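You operate a simulated robot arm through the tools that you are given. There is no shell and no other tool.

Carry out the task below with a simulated robot arm. There is one attempt and no reset: what you move stays moved.

Task
Top the beaker up to 300 with soap base, add 3 pumps of pine scent and put the lid on.
Fine: tap shut, slide back in the middle, no dye.

The check looks at the end state, three seconds after you hand in, the way a careful person would. Anything else that was tipped, shoved, dropped, spilled or broken makes it a failure. A push-on lid holds only when it is set on centred and level and pressed home; a screw cap is set on level and turned clockwise until tight.

Robot
A 7-joint arm with a fingered hand, fixed in place. Base frame: the origin is on the floor under the middle of its stand, x ahead of it, y to its left, z up. Lengths are in m, angles in degrees, forces in N, time in s.
It reaches about 1.333 m from its shoulder. Its first joint turns from -69.0 to 172.0 degrees. Payload 5 kg.
Tool frame: the origin (TCP) lies between the finger pads and is the grasp point; the fingertips stand 0.032 m ahead of it; z points along the fingers, y is the line along which they close. The gripper opens to 0.16 m; its body begins 0.089 m behind the TCP. The gripper is a hand of 3 fingers: y runs from the thumb to the fingers, the wrist lies at [0, 0, -0.252] in the tool frame, and closing takes about 1.5 s.
Orientation is that of the tool frame in the base frame, as a unit quaternion [x, y, z, w]. With the fingers straight down and closing along the base's y, the tool's x points along the base's -x, its y along +y and its z along -z.

Tools
- The arm moves only by the tool drive_tool. Its argument "rows" is text: rows parted by semicolons, each of 6 numbers parted by spaces: the shift along the base's x, y, z in m, then the turn, a rotation vector about the base's x, y, z in rad. In form: tx ty tz rx ry rz; .... A call has 1 to 20 rows; each row shifts and turns the commanded pose from where the row before left it. "fingers" is the opening, from 0 (shut) to 1 (fully open), set as the call begins (left out, the last holds). A row lasts 0.2 s, in which the tool goes at most 0.05 m and 8.6 degrees; a call with a longer step from one row to the next is refused whole, and so is a gripper value outside its range. A pose out of reach is approached as far as the arm can. The call stops where the force on the tool passes 40 N (or 10 N more than at its start, if that is more) or the arm is blocked; 0.2 s more then pass. Each finger travels about 0.108 m/s and halts on what it meets, pressing with about 26 N; the grip force reading is that of the motor and also rises with nothing between the fingers. The clock runs only during rows and for 0.2 s after the last one: add rows that do not move to give the fingers time. The reply holds the time, the measured pose of the TCP, the force on the tool along the base axes, the opening and the grip force, in the units named above and with some noise, with the torque about the TCP (base axes, N m) and any sound that the robot's microphone picked up.
- Cameras (640 x 400 px; columns grow to the right, rows downward): "scene" is fixed at [0.0525, -0.6513, 1.5394]; the picture's right is [0.41, -0.91, 0.00], its down [-0.39, -0.17, -0.91] and it looks along [0.83, 0.37, -0.42] (base axes); focal length 312 px, centre (320, 200). "wrist" rides on the gripper at [0.065, -0.004, -0.116] in the tool frame; the picture's right is [0.06, 1.00, 0.00], its down [-0.87, 0.05, -0.49] and it looks along [-0.49, 0.03, 0.87] (tool axes); focal length 261 px, centre (320, 200). There is no depth. A picture from a camera that has moved, and an enlarged one, comes with that camera's place and axes in the base frame and with its lens.
- capture(camera): a new picture of that camera. No time passes.
- move_column(by): slides the trunk up (or, below 0, down) by that many m; the arm rides with it, the base frame stays. It gives what a move gives, with no picture.
- set_fingers(finger1, finger2, thumb_bend): sets how far each is bent, from 0 (flat) to 1 (curled in); at 0.3 the hand is open as for a grip, at 0.7 the pads meet at the TCP. One left out holds its place. A second passes; each finger stops where it meets its share of the squeeze, and holds until it gets a number again. A gripper value or a shape takes the hand back. It gives what a move gives, with no picture; readings hold the bend of each and the force on the fingers (four entries, about 0 where the hand has none), thumb and palm.
- preshape(shape): the hand has 3 fingers and takes this shape, open, in about a second: jaw (thumb against the fingers, like two jaws); tri (thumb and two fingers); tip (a fingertip pinch); poke (one finger out to press); point (the index stretched); flat (the hand flat); cup (the hand cupped); fist (a fist). The gripper value then closes the fingers along that shape, each until it touches; the sizes above hold for jaw. It gives what a move gives, with no picture.
- inspect(camera, box): a new picture of the part [left, top, right, bottom] of that camera's present view, enlarged. No time passes.
- job_done(): hands the job in; it is judged then, once.

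Nothing tells you positions but the pictures and the camera data. Unless the task says otherwise, let go and move clear before handing in.

The tools are called after "Request:" as name(argument=value, ...) on one line, values as JSON. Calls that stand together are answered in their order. drive_tool: Moves the arm, as the interface text tells. Its arguments: {"type":"object","properties":{"rows":{"type":"string"},"fingers":{"type":"number"}},"required":["rows"]} The other tools are called the same way: move_column (by) moves the trunk up or down; preshape (shape) gives the hand a shape; set_fingers (finger1, finger2, thumb_bend) moves the fingers one by one; capture (camera) takes a picture; inspect (camera, box) takes an enlarged picture of a part of a camera's view; job_done () hands the job in.

At the start:

```text
time: 0.0
eef_pos: [0.5287, -0.0926, 1.3225]
ee_rot: [0.0, 1.0, -0.001, 0.0]
wrist_force: [-0.1, 1.0, -0.2]
torque: [-0.04, 0.0, 0.01]
grip_width: 0.16
gripper_force: 0.1
shape: jaw
bend: [0.3, 0.3, 0.3]
finger forces: [0.0, 0.1, 0.1, 0.0, 0.1, 0.0]
trunk travel left (down, up): [-0.825, 0.115]
```

scene: 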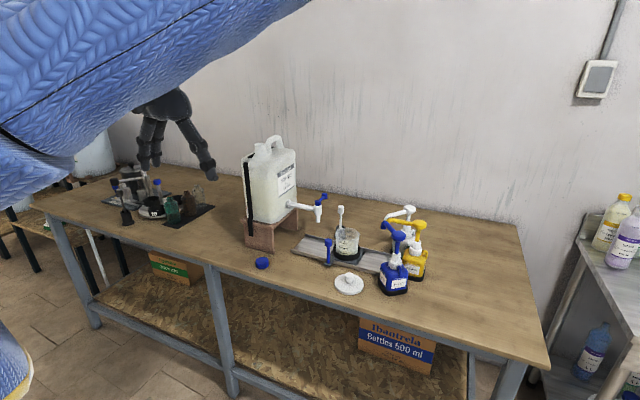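
wrist: 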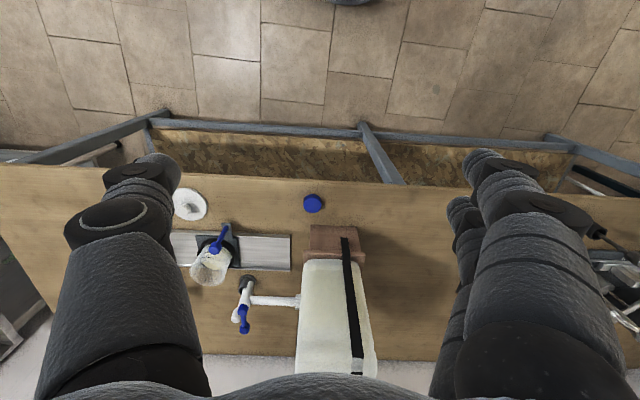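

I see a workbench with a soap-base jerrycan with a tap on a wooden block, a slide with a beaker on it, three pump bottles (white, yellow, blue), a lid and a blue cap. I'll take enlarged views before moving anything.

Request:
inspect(camera="scene", box=[230, 120, 450, 310])

Request:
inspect(camera="scene", box=[310, 190, 440, 300])

Request:
inspect(camera="wrist", box=[160, 170, 400, 360])

```text
2.11 times, centred on (340, 215) of scene
camera zoom: at [0.0525, -0.6513, 1.5394], right [0.41, -0.91, 0.0], down [-0.39, -0.17, -0.91], along [0.83, 0.37, -0.42], focal length 658 px, centre (278, 168)
```

zoom: 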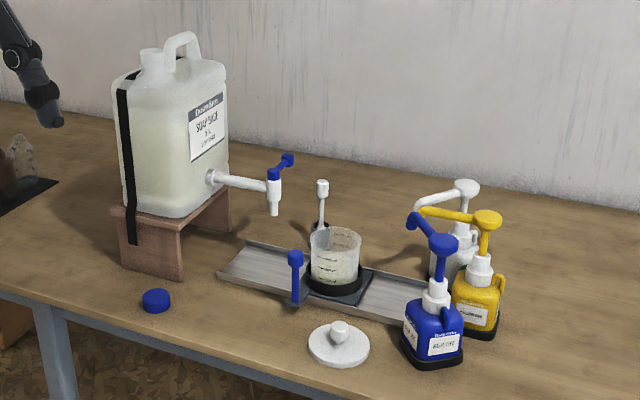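

```text
3.64 times, centred on (375, 245) of scene
camera zoom: at [0.0525, -0.6513, 1.5394], right [0.41, -0.91, 0.0], down [-0.39, -0.17, -0.91], along [0.83, 0.37, -0.42], focal length 1136 px, centre (120, 36)
```

zoom: 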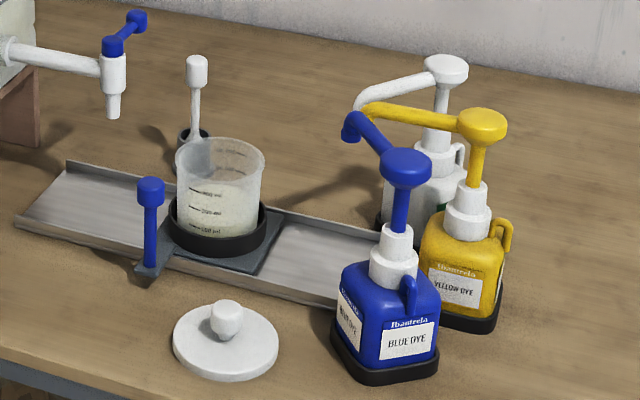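

```text
2.11 times, centred on (280, 265) of wrist
camera zoom: at [0.4629, -0.0973, 1.4387], right [-0.06, 1.0, 0.0], down [0.87, 0.05, 0.49], along [0.49, 0.03, -0.87], focal length 549 px, centre (404, 63)
```

zoom: 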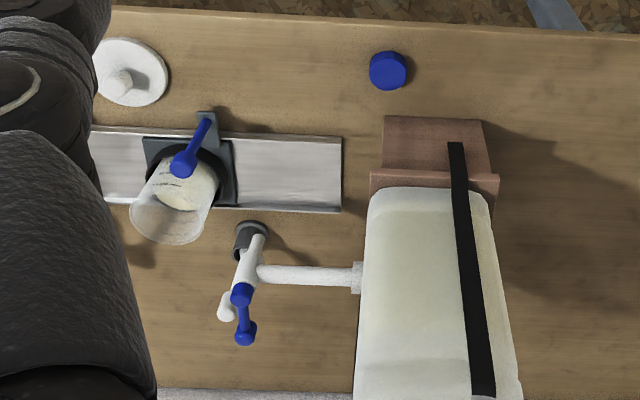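

The slide with the beaker sits mid-rail, and the tap spout is left of it with the pumps on the right. I'll zoom in further on the beaker scale, the tap and the pump labels.

Request:
inspect(camera="scene", box=[325, 222, 369, 268])

Request:
inspect(camera="scene", box=[285, 185, 345, 230])

Request:
inspect(camera="scene", box=[370, 195, 440, 300])

Request:
inspect(camera="scene", box=[240, 130, 330, 210])

Request:
inspect(camera="wrist", box=[180, 180, 310, 350])

Request:
inspect(camera="scene", box=[90, 160, 220, 240])

```text
8.70 times, centred on (347, 245) of scene
camera zoom: at [0.0525, -0.6513, 1.5394], right [0.41, -0.91, 0.0], down [-0.39, -0.17, -0.91], along [0.83, 0.37, -0.42], focal length 2716 px, centre (85, -191)
```

zoom: 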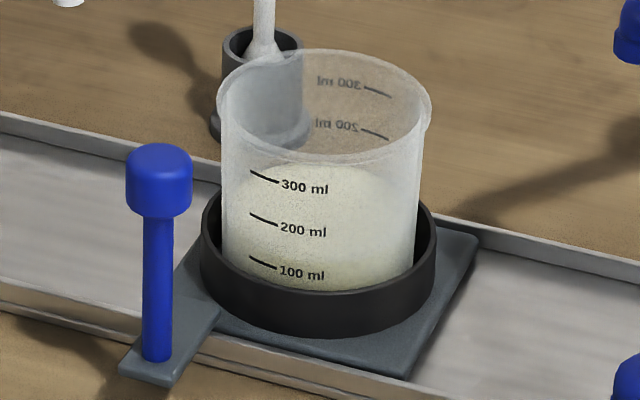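

```text
8.89 times, centred on (315, 208) of scene
camera zoom: at [0.0525, -0.6513, 1.5394], right [0.41, -0.91, 0.0], down [-0.39, -0.17, -0.91], along [0.83, 0.37, -0.42], focal length 2776 px, centre (364, 133)
```

zoom: 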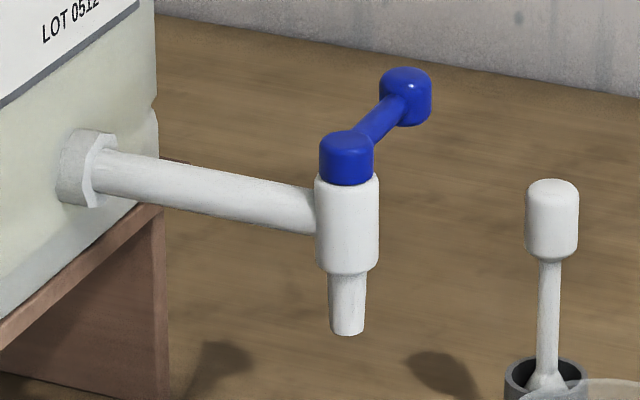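

```text
3.81 times, centred on (405, 248) of scene
camera zoom: at [0.0525, -0.6513, 1.5394], right [0.41, -0.91, 0.0], down [-0.39, -0.17, -0.91], along [0.83, 0.37, -0.42], focal length 1190 px, centre (-4, 19)
```

zoom: 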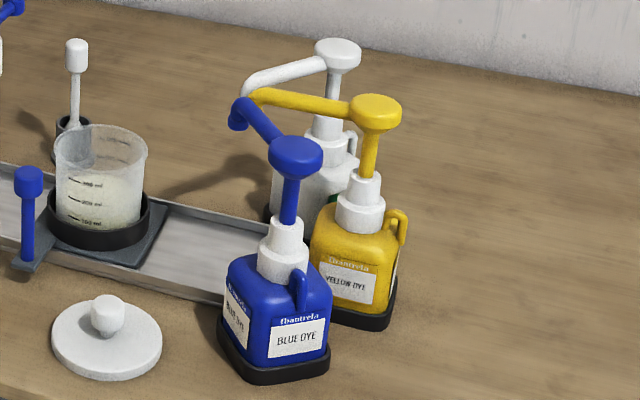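

```text
5.00 times, centred on (285, 170) of scene
camera zoom: at [0.0525, -0.6513, 1.5394], right [0.41, -0.91, 0.0], down [-0.39, -0.17, -0.91], along [0.83, 0.37, -0.42], focal length 1562 px, centre (495, 350)
```

zoom: 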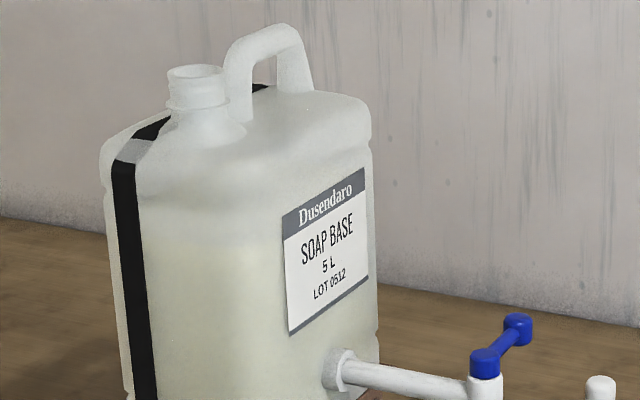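

```text
2.35 times, centred on (245, 265) of wrist
camera zoom: at [0.4629, -0.0973, 1.4387], right [-0.06, 1.0, 0.0], down [0.87, 0.05, 0.49], along [0.49, 0.03, -0.87], focal length 613 px, centre (496, 47)
```

zoom: 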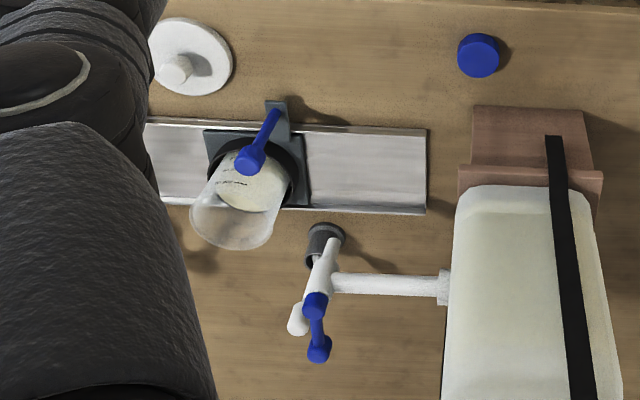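

```text
4.92 times, centred on (155, 200) of scene
camera zoom: at [0.0525, -0.6513, 1.5394], right [0.41, -0.91, 0.0], down [-0.39, -0.17, -0.91], along [0.83, 0.37, -0.42], focal length 1538 px, centre (1132, 200)
```

zoom: 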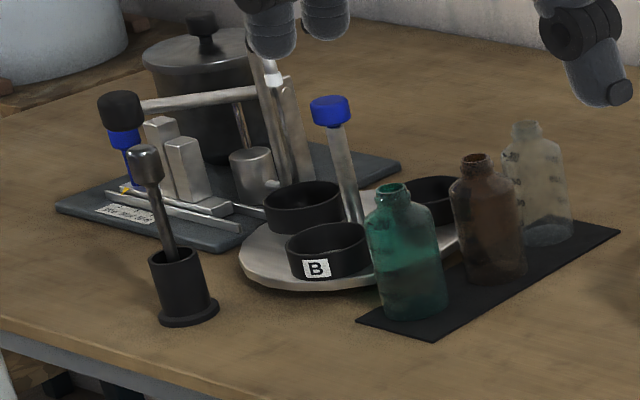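

The layout is clearer now: the spout is at about (0.96, -0.24, 0.99), the beaker is mid-rail at about (0.955, -0.357), and the pump nozzles converge near y ≈ -0.475. I'll move the hand high over to the right so the wrist camera can see the pumps and the lid.

Request:
drive_tool(rows="0 -0.04 0 0 0 0; 0 -0.04 0 0 0 0; 0 -0.04 0 0 0 0; 0 -0.04 0 0 0 0; 0 -0.04 0 0 0 0; 0 -0.04 0 0 0 0; 0 -0.04 0 0 0 0; 0 -0.04 0 0 0 0; 0 -0.04 0 0 0 0")

Request:
capture(camera="wrist")

Request:
capture(camera="scene")

```text
time: 2.0
eef_pos: [0.525, -0.4553, 1.3224]
ee_rot: [0.0, 1.0, 0.001, 0.0]
wrist_force: [0.0, -1.2, -0.4]
torque: [0.06, 0.0, 0.0]
grip_width: 0.1598
gripper_force: 0.2
shape: jaw
bend: [0.3, 0.3, 0.3]
finger forces: [0.0, 0.0, 0.0, 0.0, 0.0, 0.0]
trunk travel left (down, up): [-0.825, 0.115]
```

```text
taken
camera wrist: at [0.4599, -0.46, 1.4387], right [-0.06, 1.0, 0.0], down [0.87, 0.05, 0.49], along [0.49, 0.03, -0.87], focal length 261 px, centre (320, 200)
```

wrist: 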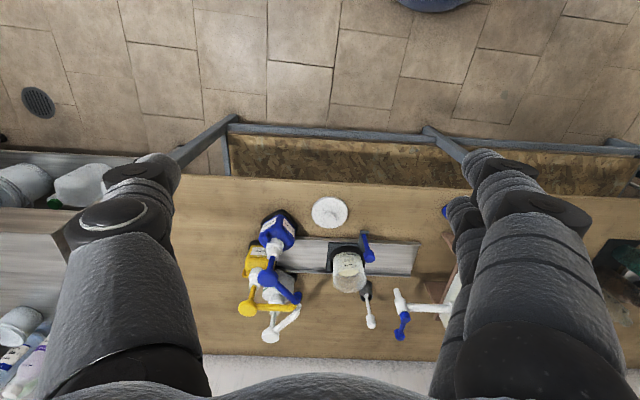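

```text
taken
```

scene: 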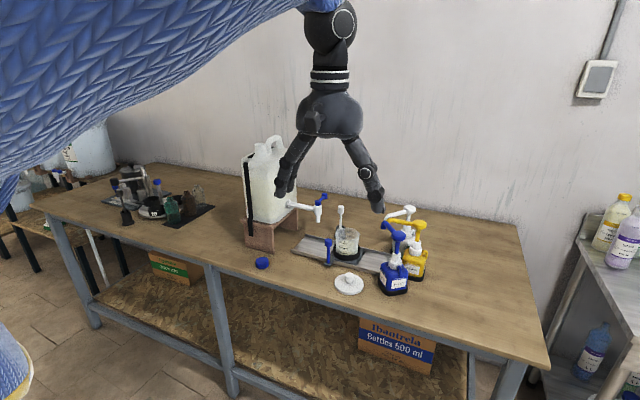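

Request:
inspect(camera="wrist", box=[220, 180, 350, 350])

Request:
inspect(camera="wrist", box=[300, 180, 450, 350])

```text
2.35 times, centred on (285, 265) of wrist
camera zoom: at [0.4599, -0.46, 1.4387], right [-0.06, 1.0, 0.0], down [0.87, 0.05, 0.49], along [0.49, 0.03, -0.87], focal length 613 px, centre (402, 47)
```

zoom: 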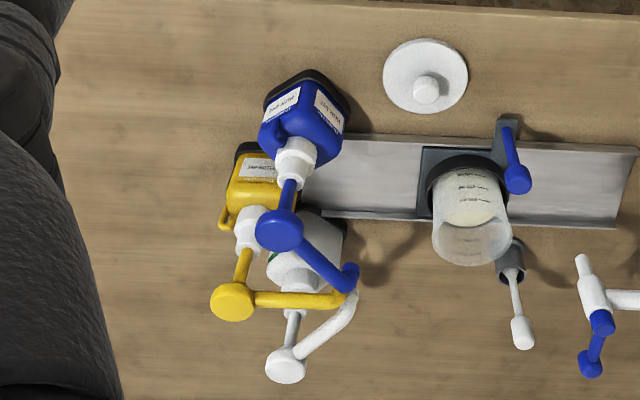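

```text
2.35 times, centred on (375, 265) of wrist
camera zoom: at [0.4599, -0.46, 1.4387], right [-0.06, 1.0, 0.0], down [0.87, 0.05, 0.49], along [0.49, 0.03, -0.87], focal length 613 px, centre (191, 47)
```

zoom: 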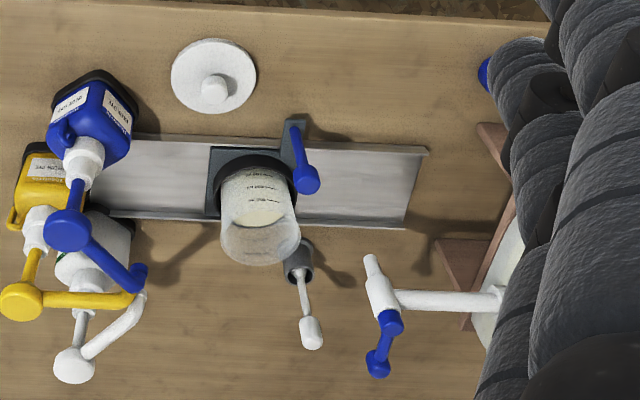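

The white pump head is at about (1.04, -0.54, 1.067), the lid knob at about (0.814, -0.412, 0.90), and the slide handle knob at about (0.874, -0.316, 0.967). Next I'll pitch the hand forward and lower it, so the wrist camera can read the white bottle's label and the beaker level.

Request:
drive_tool(rows="0.0206 0.0119 -0.0365 0 -0.0764 0; 0.0206 0.0119 -0.0365 0 -0.0764 0; 0.0206 0.0119 -0.0365 0 -0.0764 0; 0.0206 0.0119 -0.0365 0 -0.0764 0; 0.0206 0.0119 -0.0365 0 -0.0764 0; 0.0206 0.0119 -0.0365 0 -0.0764 0; 0.0206 0.0119 -0.0365 0 -0.0764 0; 0.0206 0.0119 -0.0365 0 -0.0764 0")

Request:
capture(camera="wrist")

Request:
capture(camera="scene")

```text
time: 4.0
eef_pos: [0.7887, -0.3618, 1.2447]
ee_rot: [0.001, 0.893, 0.0, 0.45]
wrist_force: [1.0, -0.9, 0.1]
torque: [0.01, 0.0, 0.02]
grip_width: 0.1598
gripper_force: 0.0
shape: jaw
bend: [0.3, 0.3, 0.3]
finger forces: [0.0, 0.0, 0.0, 0.1, 0.0, 0.1]
trunk travel left (down, up): [-0.825, 0.115]
stopped in row 8: the arm was blocked; the commanded pose is now the measured one
```

```text
taken
camera wrist: at [0.6577, -0.3664, 1.2615], right [-0.04, 1.0, -0.05], down [0.12, 0.05, 0.99], along [0.99, 0.03, -0.12], focal length 261 px, centre (320, 200)
```

wrist: 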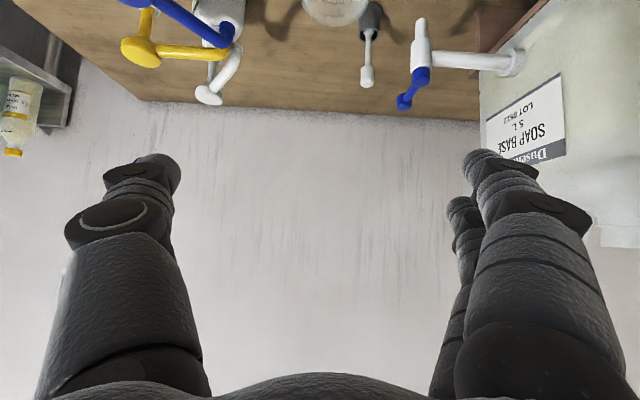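

```text
taken
```

scene: 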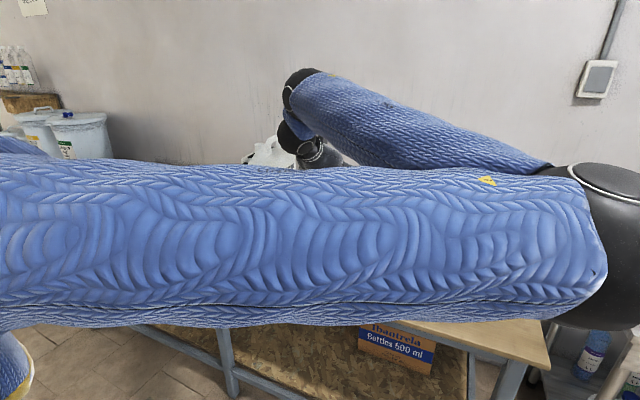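

The arm was blocked: it couldn't follow the low pitched pose, and its elbow swung out to the right. The hand is now at about (0.79, -0.36, 1.245) and clear of everything on the bench, so I'll back out the same way and straighten it up before choosing a better trunk height.

Request:
drive_tool(rows="-0.03 0 0.015 0 0.1 0; -0.03 0 0.015 0 0.1 0; -0.03 0 0.015 0 0.1 0; -0.03 0 0.015 0 0.1 0")

Request:
capture(camera="scene")

```text
time: 5.2
eef_pos: [0.6533, -0.3559, 1.2567]
ee_rot: [0.001, 0.975, -0.001, 0.224]
wrist_force: [-0.1, -0.1, 0.8]
torque: [0.01, -0.03, 0.0]
grip_width: 0.1598
gripper_force: 0.1
shape: jaw
bend: [0.3, 0.3, 0.3]
finger forces: [0.0, 0.1, 0.0, 0.0, 0.1, 0.0]
trunk travel left (down, up): [-0.825, 0.115]
stopped in row 4: the arm was blocked; the commanded pose is now the measured one
```

```text
taken
```

scene: 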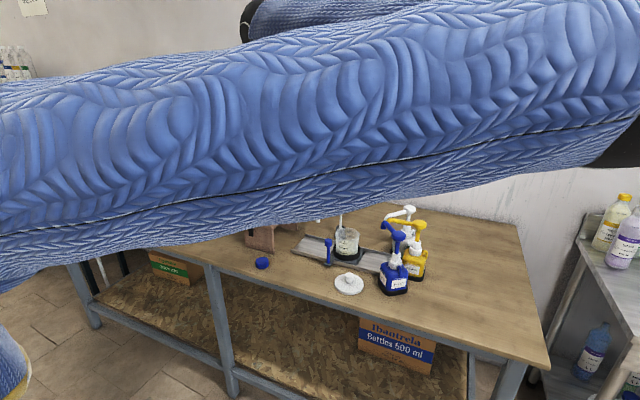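

The hand is moving back towards upright and the upper arm has lifted. I'll carry on in smaller steps to straighten it fully.

Request:
drive_tool(rows="-0.015 0 0.015 0 0.06 0; -0.015 0 0.015 0 0.06 0; -0.015 0 0.015 0 0.06 0; -0.015 0 0.015 0 0.06 0; -0.015 0 0.015 0 0.06 0; -0.015 0 0.015 0 0.06 0; -0.01 0 0.0 0 0.06 0; 0 0 0 0 0 0")

Request:
capture(camera="scene")

```text
time: 7.0
eef_pos: [0.5538, -0.3575, 1.347]
ee_rot: [0.001, 1.0, 0.0, 0.015]
wrist_force: [-0.1, 0.0, 0.1]
torque: [0.01, -0.01, 0.01]
grip_width: 0.1596
gripper_force: 0.2
shape: jaw
bend: [0.3, 0.3, 0.3]
finger forces: [0.0, 0.0, 0.0, 0.0, 0.0, 0.1]
trunk travel left (down, up): [-0.825, 0.115]
```

```text
taken
```

scene: 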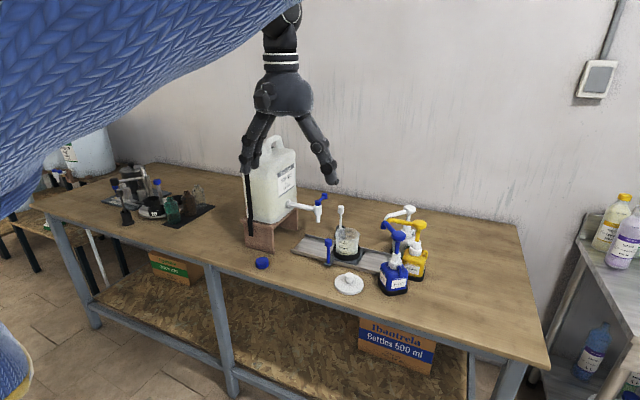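

The hand is upright again at (0.554, -0.358, 1.347) and the scene camera has a clear view. I'll zoom in tightly on the beaker level and on the white bottle.

Request:
inspect(camera="scene", box=[333, 225, 365, 260])

Request:
inspect(camera="wrist", box=[220, 180, 350, 350])

Request:
inspect(camera="scene", box=[380, 200, 425, 260])

```text
11.43 times, centred on (349, 242) of scene
camera zoom: at [0.0525, -0.6513, 1.5394], right [0.41, -0.91, 0.0], down [-0.39, -0.17, -0.91], along [0.83, 0.37, -0.42], focal length 3570 px, centre (-11, -286)
```

zoom: 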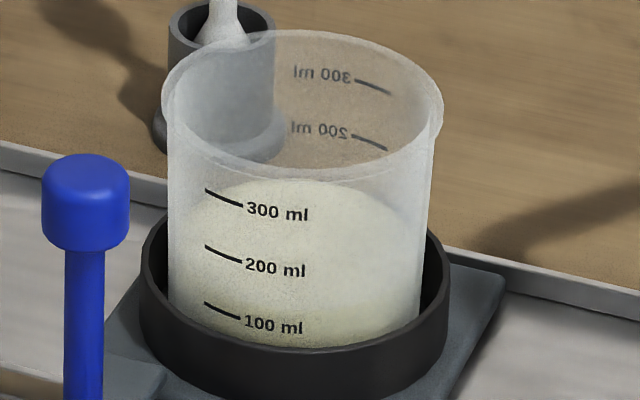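

```text
2.35 times, centred on (285, 265) of wrist
camera zoom: at [0.4855, -0.3617, 1.4606], right [-0.06, 1.0, 0.0], down [0.85, 0.05, 0.52], along [0.52, 0.03, -0.86], focal length 613 px, centre (402, 47)
```

zoom: 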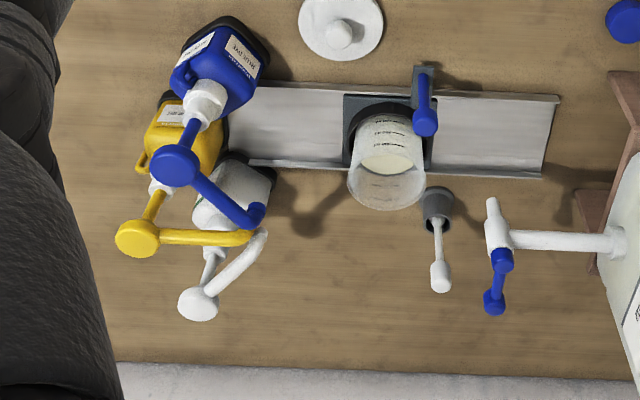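

```text
6.67 times, centred on (402, 230) of scene
camera zoom: at [0.0525, -0.6513, 1.5394], right [0.41, -0.91, 0.0], down [-0.39, -0.17, -0.91], along [0.83, 0.37, -0.42], focal length 2082 px, centre (-230, 0)
```

zoom: 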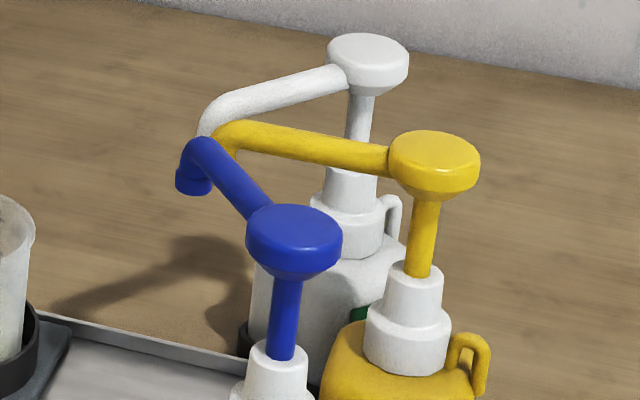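

The beaker reads roughly 120–150 ml now. I'll bring the hand to the slide handle pitched about 30° forward so the palm stays clear of the tap, starting with a slow move to a point above and short of it with a smaller finger opening.

Request:
drive_tool(rows="0.015 0.004 -0.01 0 -0.05 0; 0.015 0.004 -0.01 0 -0.05 0; 0.015 0.004 -0.01 0 -0.05 0; 0.015 0.004 -0.01 0 -0.05 0; 0.015 0.004 -0.01 0 -0.05 0; 0.015 0.004 -0.01 0 -0.05 0; 0.015 0.004 -0.01 0 -0.05 0; 0.015 0.004 -0.01 0 -0.05 0; 0.015 0.004 -0.01 0 -0.05 0; 0.015 0.004 -0.01 0 -0.05 0", fingers=0.5)

Request:
capture(camera="scene")

Request:
capture(camera="wrist")

```text
time: 9.2
eef_pos: [0.7084, -0.3179, 1.2446]
ee_rot: [0.0, 0.965, 0.0, 0.262]
wrist_force: [0.2, 0.2, -0.2]
torque: [0.0, 0.03, 0.03]
grip_width: 0.0808
gripper_force: 0.0
shape: jaw
bend: [0.72, 0.72, 0.7]
finger forces: [0.1, 0.1, 0.1, 0.1, 0.1, 0.0]
trunk travel left (down, up): [-0.825, 0.115]
```

```text
taken
```

scene: 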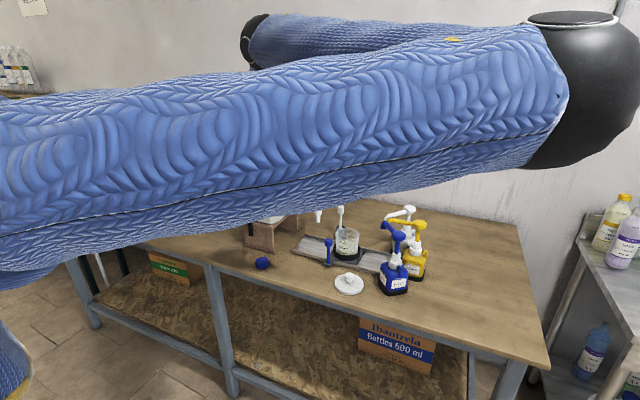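

```text
taken
camera wrist: at [0.5935, -0.3231, 1.3125], right [-0.05, 1.0, -0.03], down [0.5, 0.05, 0.86], along [0.86, 0.03, -0.5], focal length 261 px, centre (320, 200)
```

wrist: 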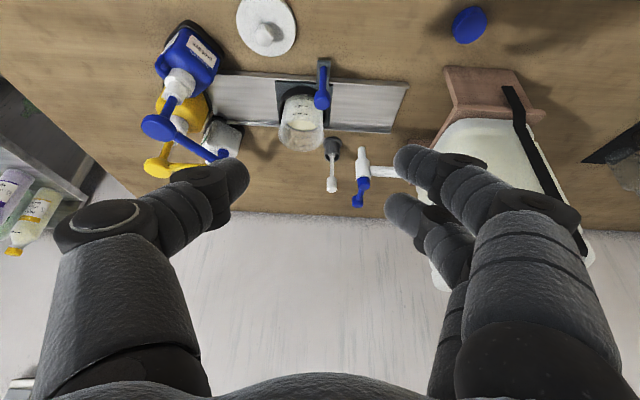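

The pose works, pitched 30° with the hand at (0.708, -0.318, 1.245). I'll advance along the finger direction to just short of the handle knob with a narrower opening, then check.

Request:
drive_tool(rows="0.0115 0 -0.0195 0 0 0; 0.0115 0 -0.0195 0 0 0; 0.0115 0 -0.0195 0 0 0; 0.0115 0 -0.0195 0 0 0; 0.0115 0 -0.0195 0 0 0; 0.0115 0 -0.0195 0 0 0; 0.0115 0 -0.0195 0 0 0; 0.0115 0 -0.0195 0 0 0; 0 0 0 0 0 0", fingers=0.34)

Request:
capture(camera="scene")

Request:
capture(camera="wrist")

```text
time: 11.2
eef_pos: [0.7975, -0.315, 1.0886]
ee_rot: [0.001, 0.965, -0.001, 0.263]
wrist_force: [0.0, 0.1, 0.3]
torque: [0.03, 0.0, 0.04]
grip_width: 0.0551
gripper_force: 0.0
shape: jaw
bend: [0.73, 0.73, 0.7]
finger forces: [0.1, 0.0, 0.0, 0.1, 0.1, 0.0]
trunk travel left (down, up): [-0.825, 0.115]
```

```text
taken
```

scene: 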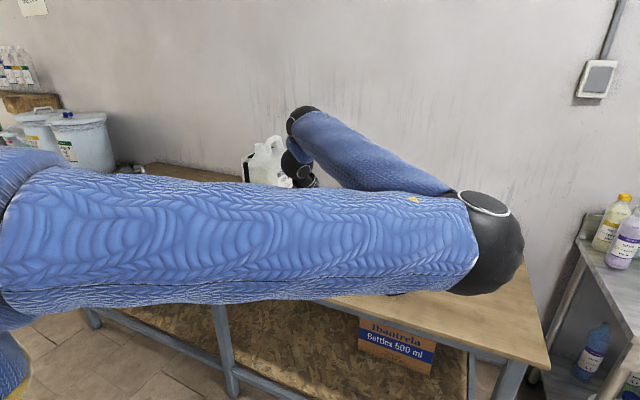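

```text
taken
camera wrist: at [0.6834, -0.3201, 1.1556], right [-0.05, 1.0, -0.03], down [0.5, 0.05, 0.86], along [0.86, 0.03, -0.5], focal length 261 px, centre (320, 200)
```

wrist: 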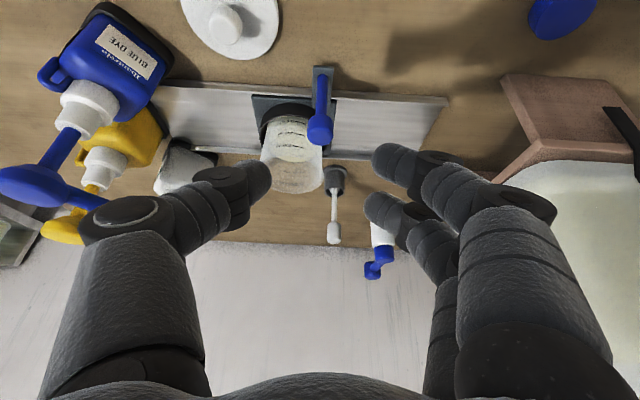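

The knob lines up with the middle of the wrist view, at about (0.871, -0.316, 0.967). I'll advance until the fingertips cage the knob, staying 14 mm or so off the beaker.

Request:
drive_tool(rows="0.0105 0 -0.0175 0 0 0; 0.0105 0 -0.0175 0 0 0; 0.0105 0 -0.0175 0 0 0; 0.0105 0 -0.0175 0 0 0; 0.0105 0 -0.0175 0 0 0; 0.0105 0 -0.0165 0 0 0; 0 0 0 0 0 0")

Request:
capture(camera="wrist")

Request:
capture(camera="scene")

```text
time: 12.8
eef_pos: [0.8621, -0.3187, 0.9849]
ee_rot: [0.0, 0.965, 0.0, 0.263]
wrist_force: [-0.4, -0.6, 0.4]
torque: [-0.02, -0.01, 0.0]
grip_width: 0.055
gripper_force: 0.0
shape: jaw
bend: [0.73, 0.73, 0.7]
finger forces: [0.0, 0.0, 0.0, 0.0, 0.0, 0.0]
trunk travel left (down, up): [-0.825, 0.115]
```

```text
taken
camera wrist: at [0.7466, -0.3237, 1.0513], right [-0.05, 1.0, -0.03], down [0.5, 0.05, 0.86], along [0.86, 0.03, -0.5], focal length 261 px, centre (320, 200)
```

wrist: 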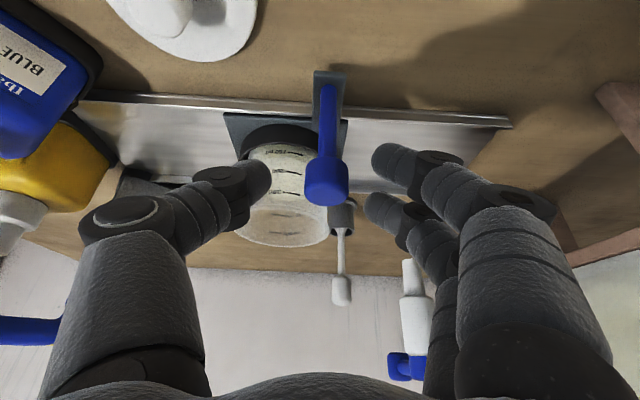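

```text
taken
```

scene: 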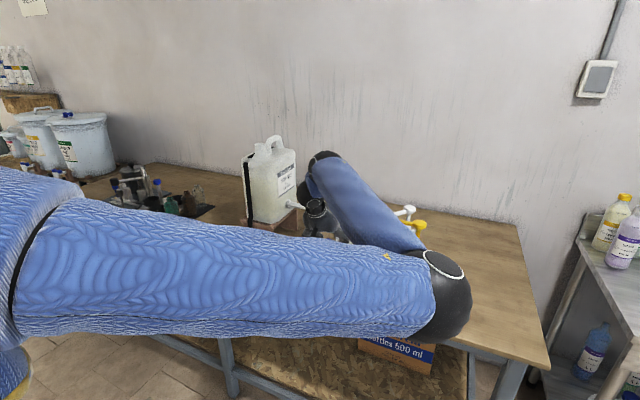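

The knob is caged between the thumb and the two fingers. I'll push the slide gently to the left (+y), towards the tap.

Request:
drive_tool(rows="0 0.008 0 0 0 0; 0 0.008 0 0 0 0; 0 0.008 0 0 0 0; 0 0.008 0 0 0 0; 0 0.008 0 0 0 0; 0 0.008 0 0 0 0; 0 0.008 0 0 0 0; 0 0.008 0 0 0 0")

Request:
capture(camera="wrist")

```text
time: 14.6
eef_pos: [0.8619, -0.2511, 0.9838]
ee_rot: [0.001, 0.965, 0.0, 0.262]
wrist_force: [0.4, -0.3, -0.3]
torque: [-0.02, 0.02, -0.01]
grip_width: 0.0551
gripper_force: 0.1
shape: jaw
bend: [0.73, 0.73, 0.7]
finger forces: [0.1, 0.1, 0.1, 0.1, 0.2, 0.2]
trunk travel left (down, up): [-0.825, 0.115]
```

```text
taken
camera wrist: at [0.7472, -0.257, 1.0507], right [-0.05, 1.0, -0.03], down [0.5, 0.05, 0.86], along [0.86, 0.03, -0.5], focal length 261 px, centre (320, 200)
```

wrist: 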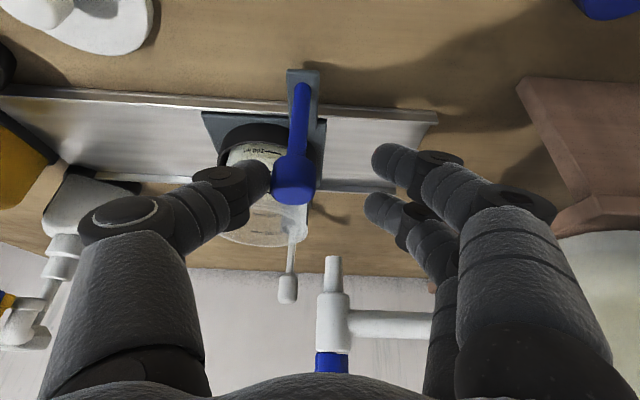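

The slide follows easily, with the handle now at y ≈ -0.268 and the beaker at about -0.31. I'll keep pushing towards the tap.

Request:
drive_tool(rows="0 0.007 0 0 0 0; 0 0.007 0 0 0 0; 0 0.007 0 0 0 0; 0 0.007 0 0 0 0; 0 0.007 0 0 0 0; 0 0.007 0 0 0 0; 0 0.007 0 0 0 0; 0 0.007 0 0 0 0")

Request:
capture(camera="wrist")

Request:
capture(camera="scene")

```text
time: 16.4
eef_pos: [0.861, -0.197, 0.9866]
ee_rot: [0.002, 0.965, -0.001, 0.262]
wrist_force: [-0.7, 0.1, 0.3]
torque: [0.01, 0.0, 0.01]
grip_width: 0.0548
gripper_force: 0.1
shape: jaw
bend: [0.73, 0.73, 0.7]
finger forces: [0.1, 0.0, 0.0, 0.0, 0.0, 0.0]
trunk travel left (down, up): [-0.825, 0.115]
```

```text
taken
camera wrist: at [0.7466, -0.2006, 1.0525], right [-0.05, 1.0, -0.03], down [0.5, 0.05, 0.86], along [0.86, 0.03, -0.5], focal length 261 px, centre (320, 200)
```

wrist: 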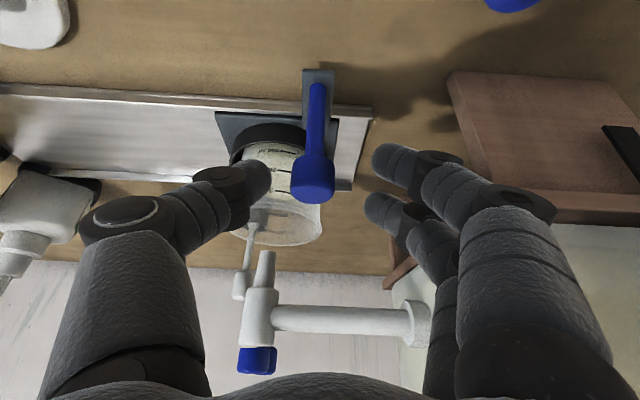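

```text
taken
```

scene: 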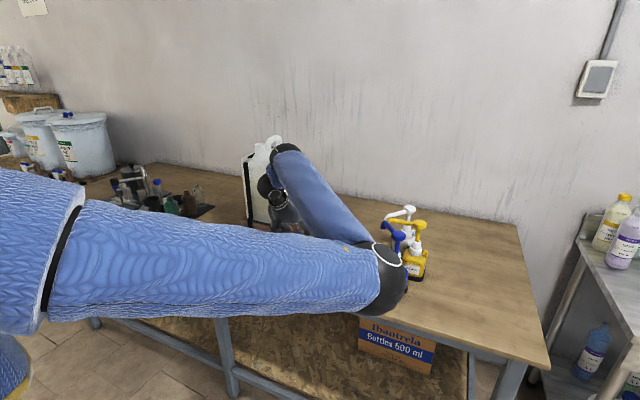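

The slide has snapped to the left station, with the handle at y ≈ -0.20. I'll zoom in to check that the spout is over the beaker.

Request:
inspect(camera="wrist", box=[200, 100, 360, 300])

```text
2.00 times, centred on (280, 200) of wrist
camera zoom: at [0.7466, -0.2006, 1.0525], right [-0.05, 1.0, -0.03], down [0.5, 0.05, 0.86], along [0.86, 0.03, -0.5], focal length 521 px, centre (400, 200)
```

zoom: 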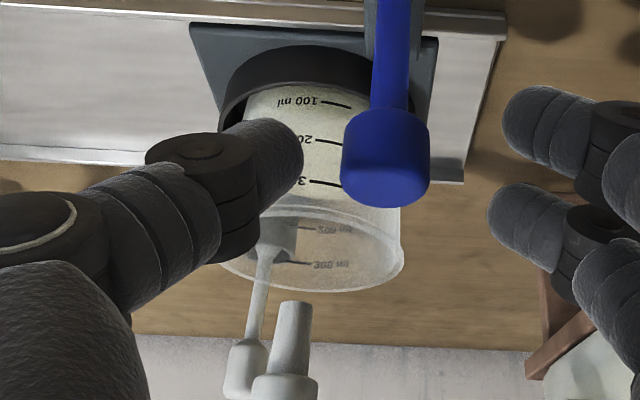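

The spout is over the beaker, within about 1 cm of its centre. I'll back out of the handle along the fingers, then raise and straighten the hand towards the tap lever.

Request:
drive_tool(rows="-0.0125 0 0.0216 0 0 0; -0.0125 0 0.0216 0 0 0; -0.0125 0 0.0216 0 0 0; -0.0125 0 0.0216 0 0 0; -0.0125 0 0.0216 0 0 0; -0.0125 0 0.0216 0 0 0; -0.0125 0 0.0216 0 0 0; -0.0125 0 0.0216 0 0 0; 0 0 0 0 0 0")

Request:
capture(camera="wrist")

Request:
capture(camera="scene")

```text
time: 18.4
eef_pos: [0.7613, -0.198, 1.1567]
ee_rot: [0.001, 0.965, 0.0, 0.262]
wrist_force: [-0.1, 0.1, -0.3]
torque: [0.02, -0.02, -0.02]
grip_width: 0.0546
gripper_force: 0.2
shape: jaw
bend: [0.73, 0.73, 0.7]
finger forces: [0.0, 0.0, 0.1, 0.0, 0.1, 0.0]
trunk travel left (down, up): [-0.825, 0.115]
```

```text
taken
camera wrist: at [0.647, -0.2028, 1.2243], right [-0.05, 1.0, -0.03], down [0.5, 0.05, 0.86], along [0.86, 0.03, -0.5], focal length 261 px, centre (320, 200)
```

wrist: 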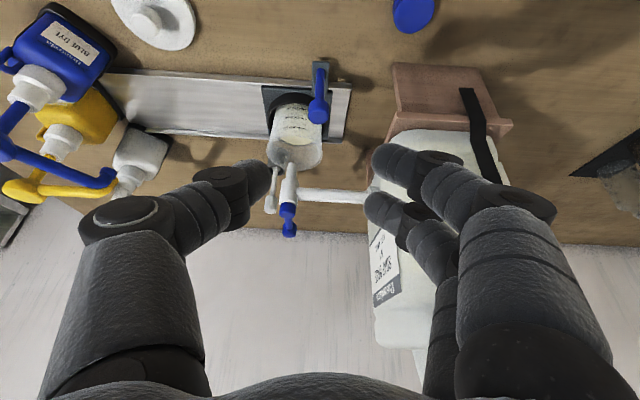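

```text
taken
```

scene: 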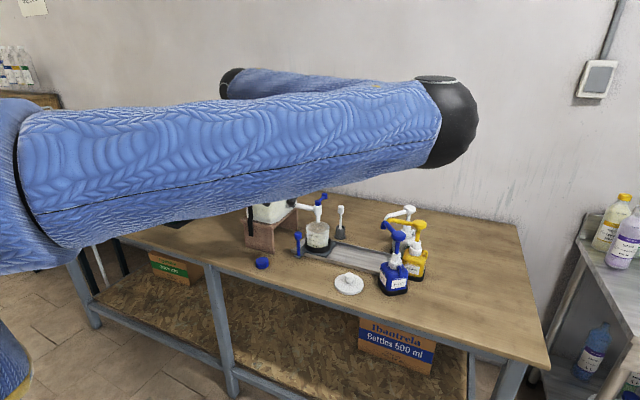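

The scene view is clear of the tap and beaker, so I'll zoom in on both from both cameras.

Request:
inspect(camera="scene", box=[285, 185, 355, 262])

Request:
inspect(camera="wrist", box=[240, 80, 400, 250])

```text
5.19 times, centred on (320, 224) of scene
camera zoom: at [0.0525, -0.6513, 1.5394], right [0.41, -0.91, 0.0], down [-0.39, -0.17, -0.91], along [0.83, 0.37, -0.42], focal length 1623 px, centre (320, 78)
```

zoom: 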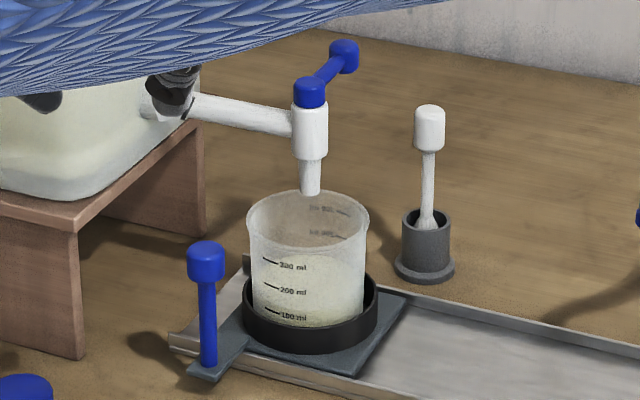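

```text
2.35 times, centred on (320, 165) of wrist
camera zoom: at [0.647, -0.2028, 1.2243], right [-0.05, 1.0, -0.03], down [0.5, 0.05, 0.86], along [0.86, 0.03, -0.5], focal length 613 px, centre (320, 282)
```

zoom: 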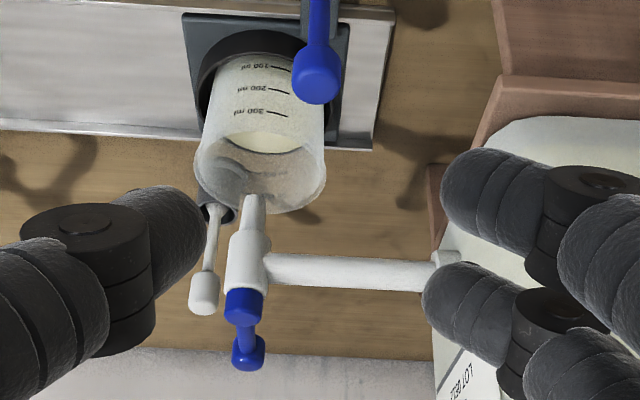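

The spout sits squarely over the beaker, and I place the lever end at about (1.022, -0.236, 1.066) with the hub at (0.964, -0.237). I'll bring the hand vertical, high above the lever end.

Request:
drive_tool(rows="0.01 -0.012 0.015 0 0.04 0; 0.01 -0.012 0.015 0 0.04 0; 0.01 -0.012 0.015 0 0.04 0; 0.01 -0.012 0.015 0 0.04 0; 0.022 0.001 0.003 0 0.037 0; 0.022 0.001 0.003 0 0.037 0; 0.022 0.001 0.003 0 0.037 0; 0.022 0.001 0.003 0 0.037 0; 0.022 0.001 0.003 0 0.037 0; 0.022 0.001 0.003 0 0.037 0; 0.022 0.001 0.003 0 0.037 0; 0.022 0.001 0.003 0 0.037 0; 0.022 0.001 0.003 0 0.037 0; 0.022 0.001 0.003 0 0.037 0; 0 0 0 0 0 0")

Request:
capture(camera="wrist")

Request:
capture(camera="scene")

```text
time: 21.6
eef_pos: [1.0202, -0.2364, 1.249]
ee_rot: [0.001, 1.0, 0.0, 0.001]
wrist_force: [-0.6, -0.2, 0.6]
torque: [0.01, -0.02, 0.02]
grip_width: 0.0549
gripper_force: 0.0
shape: jaw
bend: [0.73, 0.73, 0.7]
finger forces: [0.0, 0.0, 0.1, 0.1, 0.0, 0.0]
trunk travel left (down, up): [-0.825, 0.115]
```

```text
taken
camera wrist: at [0.9552, -0.2417, 1.3648], right [-0.06, 1.0, 0.0], down [0.87, 0.05, 0.49], along [0.49, 0.03, -0.87], focal length 261 px, centre (320, 200)
```

wrist: 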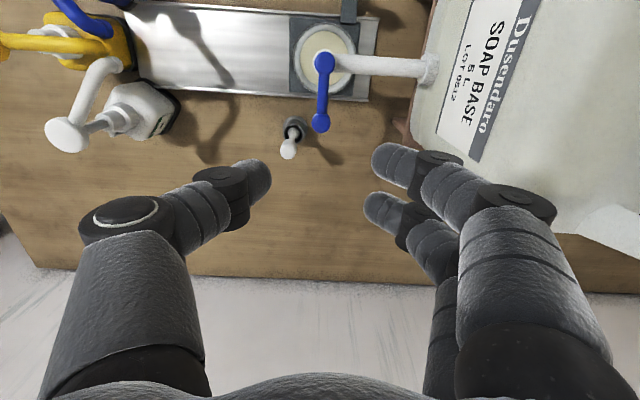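

```text
taken
```

scene: 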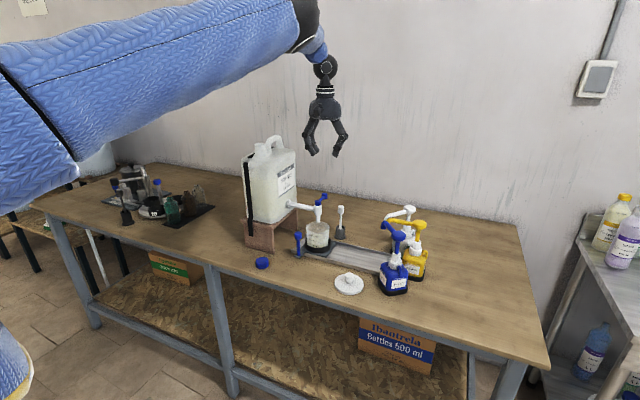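

The hand is directly above the lever end and aligned with it, and the scene camera has a clear view of the beaker. I'll lower it so the fingers straddle the lever knob.

Request:
drive_tool(rows="0 0 -0.02 0 0 0; 0 0 -0.02 0 0 0; 0 0 -0.02 0 0 0; 0 0 -0.02 0 0 0; 0 0 -0.02 0 0 0; 0 0 -0.02 0 0 0; 0 0 -0.02 0 0 0; 0 0 -0.018 0 0 0; 0 0 0 0 0 0")

Request:
capture(camera="wrist")

Request:
inspect(camera="scene", box=[260, 120, 380, 262])

```text
time: 23.6
eef_pos: [1.0208, -0.2365, 1.0888]
ee_rot: [0.002, 1.0, 0.0, 0.001]
wrist_force: [0.3, 0.0, -0.6]
torque: [-0.02, 0.0, -0.01]
grip_width: 0.0545
gripper_force: 0.1
shape: jaw
bend: [0.73, 0.73, 0.7]
finger forces: [0.0, 0.0, 0.1, 0.0, 0.1, 0.1]
trunk travel left (down, up): [-0.825, 0.115]
```

```text
taken
camera wrist: at [0.9553, -0.2408, 1.2054], right [-0.06, 1.0, 0.0], down [0.87, 0.05, 0.49], along [0.49, 0.03, -0.87], focal length 261 px, centre (320, 200)
```

wrist: 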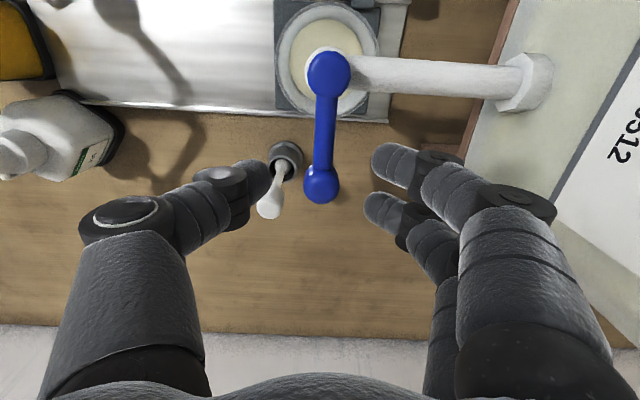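

```text
2.82 times, centred on (320, 191) of scene
camera zoom: at [0.0525, -0.6513, 1.5394], right [0.41, -0.91, 0.0], down [-0.39, -0.17, -0.91], along [0.83, 0.37, -0.42], focal length 880 px, centre (320, 225)
```

zoom: 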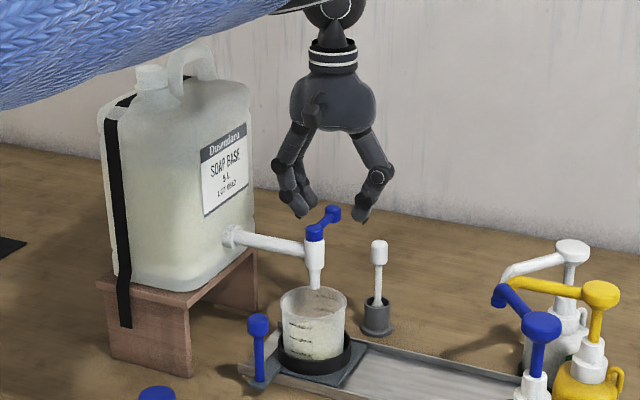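

The lever knob is centred between the thumb and fingers with about 2 cm free on each side. I'll test the opening direction gently, moving towards -y (away from the can) first in small steps.

Request:
drive_tool(rows="0 -0.006 0 0 0 0; 0 -0.006 0 0 0 0; 0 -0.005 0 0 0 0; 0 -0.003 0 0 0 0; 0 -0.003 0 0 0 0")

Request:
capture(camera="wrist")

```text
time: 24.8
eef_pos: [1.0211, -0.2585, 1.09]
ee_rot: [0.001, 1.0, -0.001, 0.001]
wrist_force: [0.4, -0.1, -0.6]
torque: [0.02, -0.04, -0.05]
grip_width: 0.0551
gripper_force: 0.1
shape: jaw
bend: [0.73, 0.73, 0.7]
finger forces: [0.1, 0.4, 0.0, 0.0, 0.0, 0.0]
trunk travel left (down, up): [-0.825, 0.115]
```

```text
taken
camera wrist: at [0.9559, -0.2636, 1.2052], right [-0.06, 1.0, 0.0], down [0.87, 0.05, 0.49], along [0.49, 0.03, -0.87], focal length 261 px, centre (320, 200)
```

wrist: 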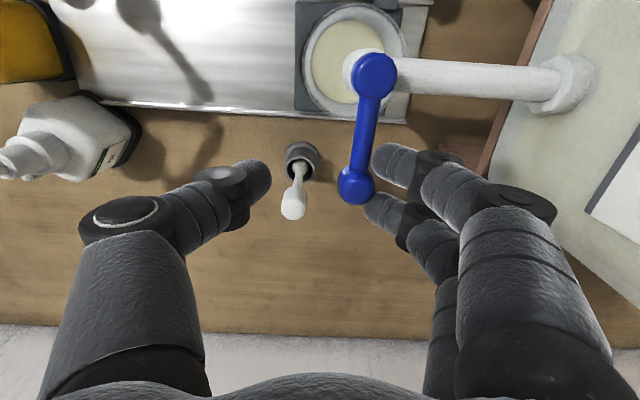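

The finger is just touching the lever and may have started to turn it. I'll push a few more millimetres.

Request:
drive_tool(rows="0 -0.003 0 0 0 0; 0 -0.003 0 0 0 0")

Request:
capture(camera="wrist")

Request:
inspect(camera="scene", box=[285, 185, 355, 262])

```text
time: 25.4
eef_pos: [1.0207, -0.2643, 1.0898]
ee_rot: [0.002, 1.0, -0.001, 0.001]
wrist_force: [0.2, 0.6, 0.2]
torque: [0.02, 0.01, 0.01]
grip_width: 0.055
gripper_force: 0.2
shape: jaw
bend: [0.73, 0.73, 0.7]
finger forces: [0.4, 0.2, 0.1, 0.0, 0.0, 0.0]
trunk travel left (down, up): [-0.825, 0.115]
```

```text
taken
camera wrist: at [0.9557, -0.269, 1.2054], right [-0.06, 1.0, 0.0], down [0.87, 0.05, 0.49], along [0.49, 0.03, -0.87], focal length 261 px, centre (320, 200)
```

wrist: 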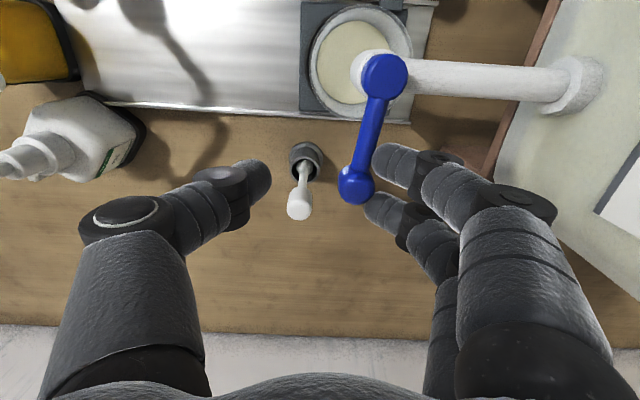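

```text
5.19 times, centred on (320, 224) of scene
camera zoom: at [0.0525, -0.6513, 1.5394], right [0.41, -0.91, 0.0], down [-0.39, -0.17, -0.91], along [0.83, 0.37, -0.42], focal length 1623 px, centre (320, 78)
```

zoom: 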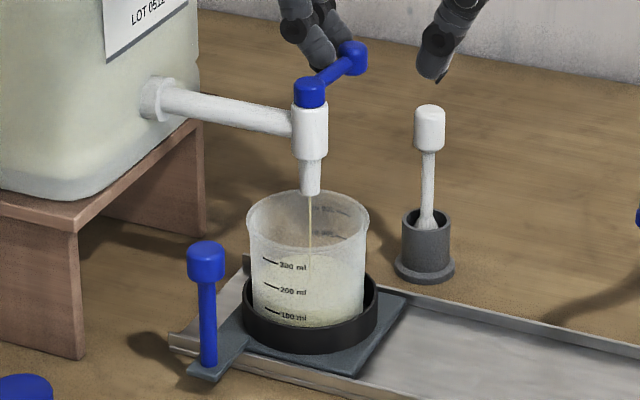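

A thin stream has started, so -y is the opening direction and the lever turns with very little force. I'll wait one second to gauge the flow rate.

Request:
drive_tool(rows="0 0 0 0 0 0; 0 0 0 0 0 0; 0 0 0 0 0 0; 0 0 0 0 0 0; 0 0 0 0 0 0")

Request:
inspect(camera="scene", box=[302, 215, 335, 255])

```text
time: 26.6
eef_pos: [1.0213, -0.2638, 1.0893]
ee_rot: [0.001, 1.0, -0.002, 0.001]
wrist_force: [0.4, 0.2, 0.2]
torque: [-0.01, 0.03, -0.01]
grip_width: 0.0549
gripper_force: 0.1
shape: jaw
bend: [0.73, 0.73, 0.7]
finger forces: [0.1, 0.0, 0.0, 0.1, 0.0, 0.1]
trunk travel left (down, up): [-0.825, 0.115]
```

```text
10.00 times, centred on (318, 235) of scene
camera zoom: at [0.0525, -0.6513, 1.5394], right [0.41, -0.91, 0.0], down [-0.39, -0.17, -0.91], along [0.83, 0.37, -0.42], focal length 3124 px, centre (335, -150)
```

zoom: 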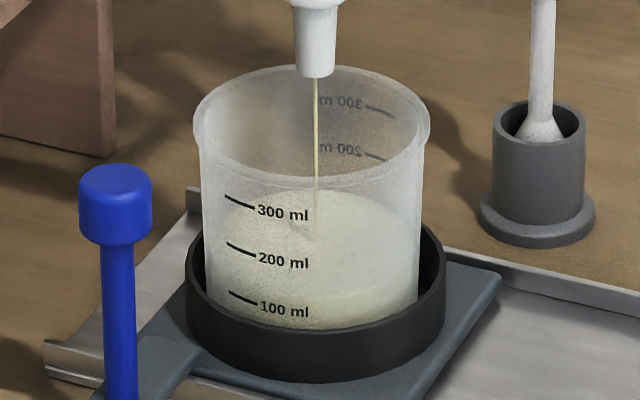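

The stream is thin and the level is around 120–130 ml. I'll open the lever a little more and watch the rate.

Request:
drive_tool(rows="0 -0.004 0 0 0 0; 0 -0.004 0 0 0 0; 0 0 0 0 0 0; 0 0 0 0 0 0; 0 0 0 0 0 0; 0 0 0 0 0 0; 0 0 0 0 0 0; 0 0 0 0 0 0; 0 0 0 0 0 0; 0 0 0 0 0 0; 0 0 0 0 0 0; 0 0 0 0 0 0")

Request:
inspect(camera="scene", box=[302, 215, 335, 255])

Request:
capture(camera="wrist")

```text
time: 29.2
eef_pos: [1.0217, -0.2699, 1.0898]
ee_rot: [0.001, 1.0, -0.001, 0.001]
wrist_force: [-1.0, 0.0, 0.1]
torque: [0.04, 0.03, 0.02]
grip_width: 0.0551
gripper_force: 0.0
shape: jaw
bend: [0.73, 0.73, 0.7]
finger forces: [0.3, 0.0, 0.1, 0.1, 0.1, 0.1]
trunk travel left (down, up): [-0.825, 0.115]
```

```text
10.00 times, centred on (318, 235) of scene
camera zoom: at [0.0525, -0.6513, 1.5394], right [0.41, -0.91, 0.0], down [-0.39, -0.17, -0.91], along [0.83, 0.37, -0.42], focal length 3124 px, centre (335, -150)
```

zoom: 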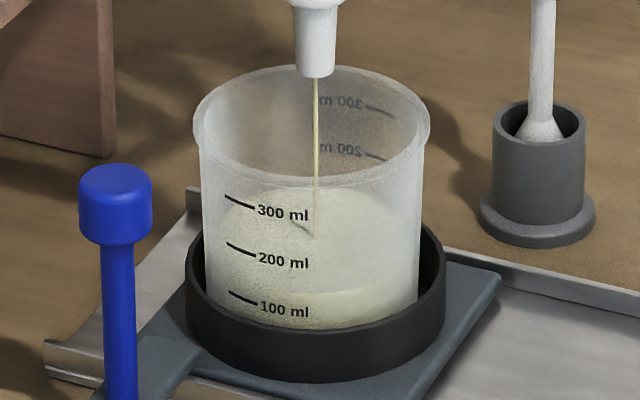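

```text
taken
camera wrist: at [0.956, -0.276, 1.2054], right [-0.06, 1.0, 0.0], down [0.87, 0.05, 0.49], along [0.49, 0.03, -0.87], focal length 261 px, centre (320, 200)
```

wrist: 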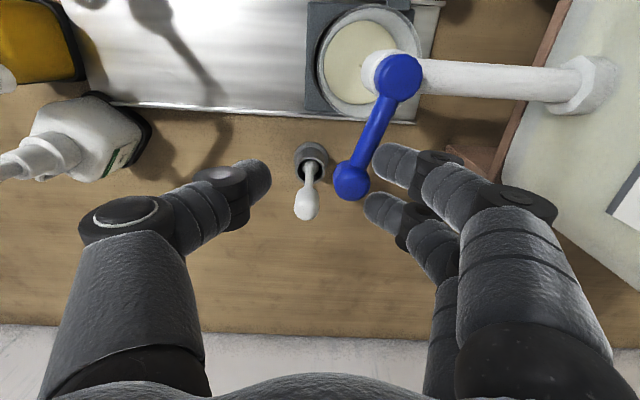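

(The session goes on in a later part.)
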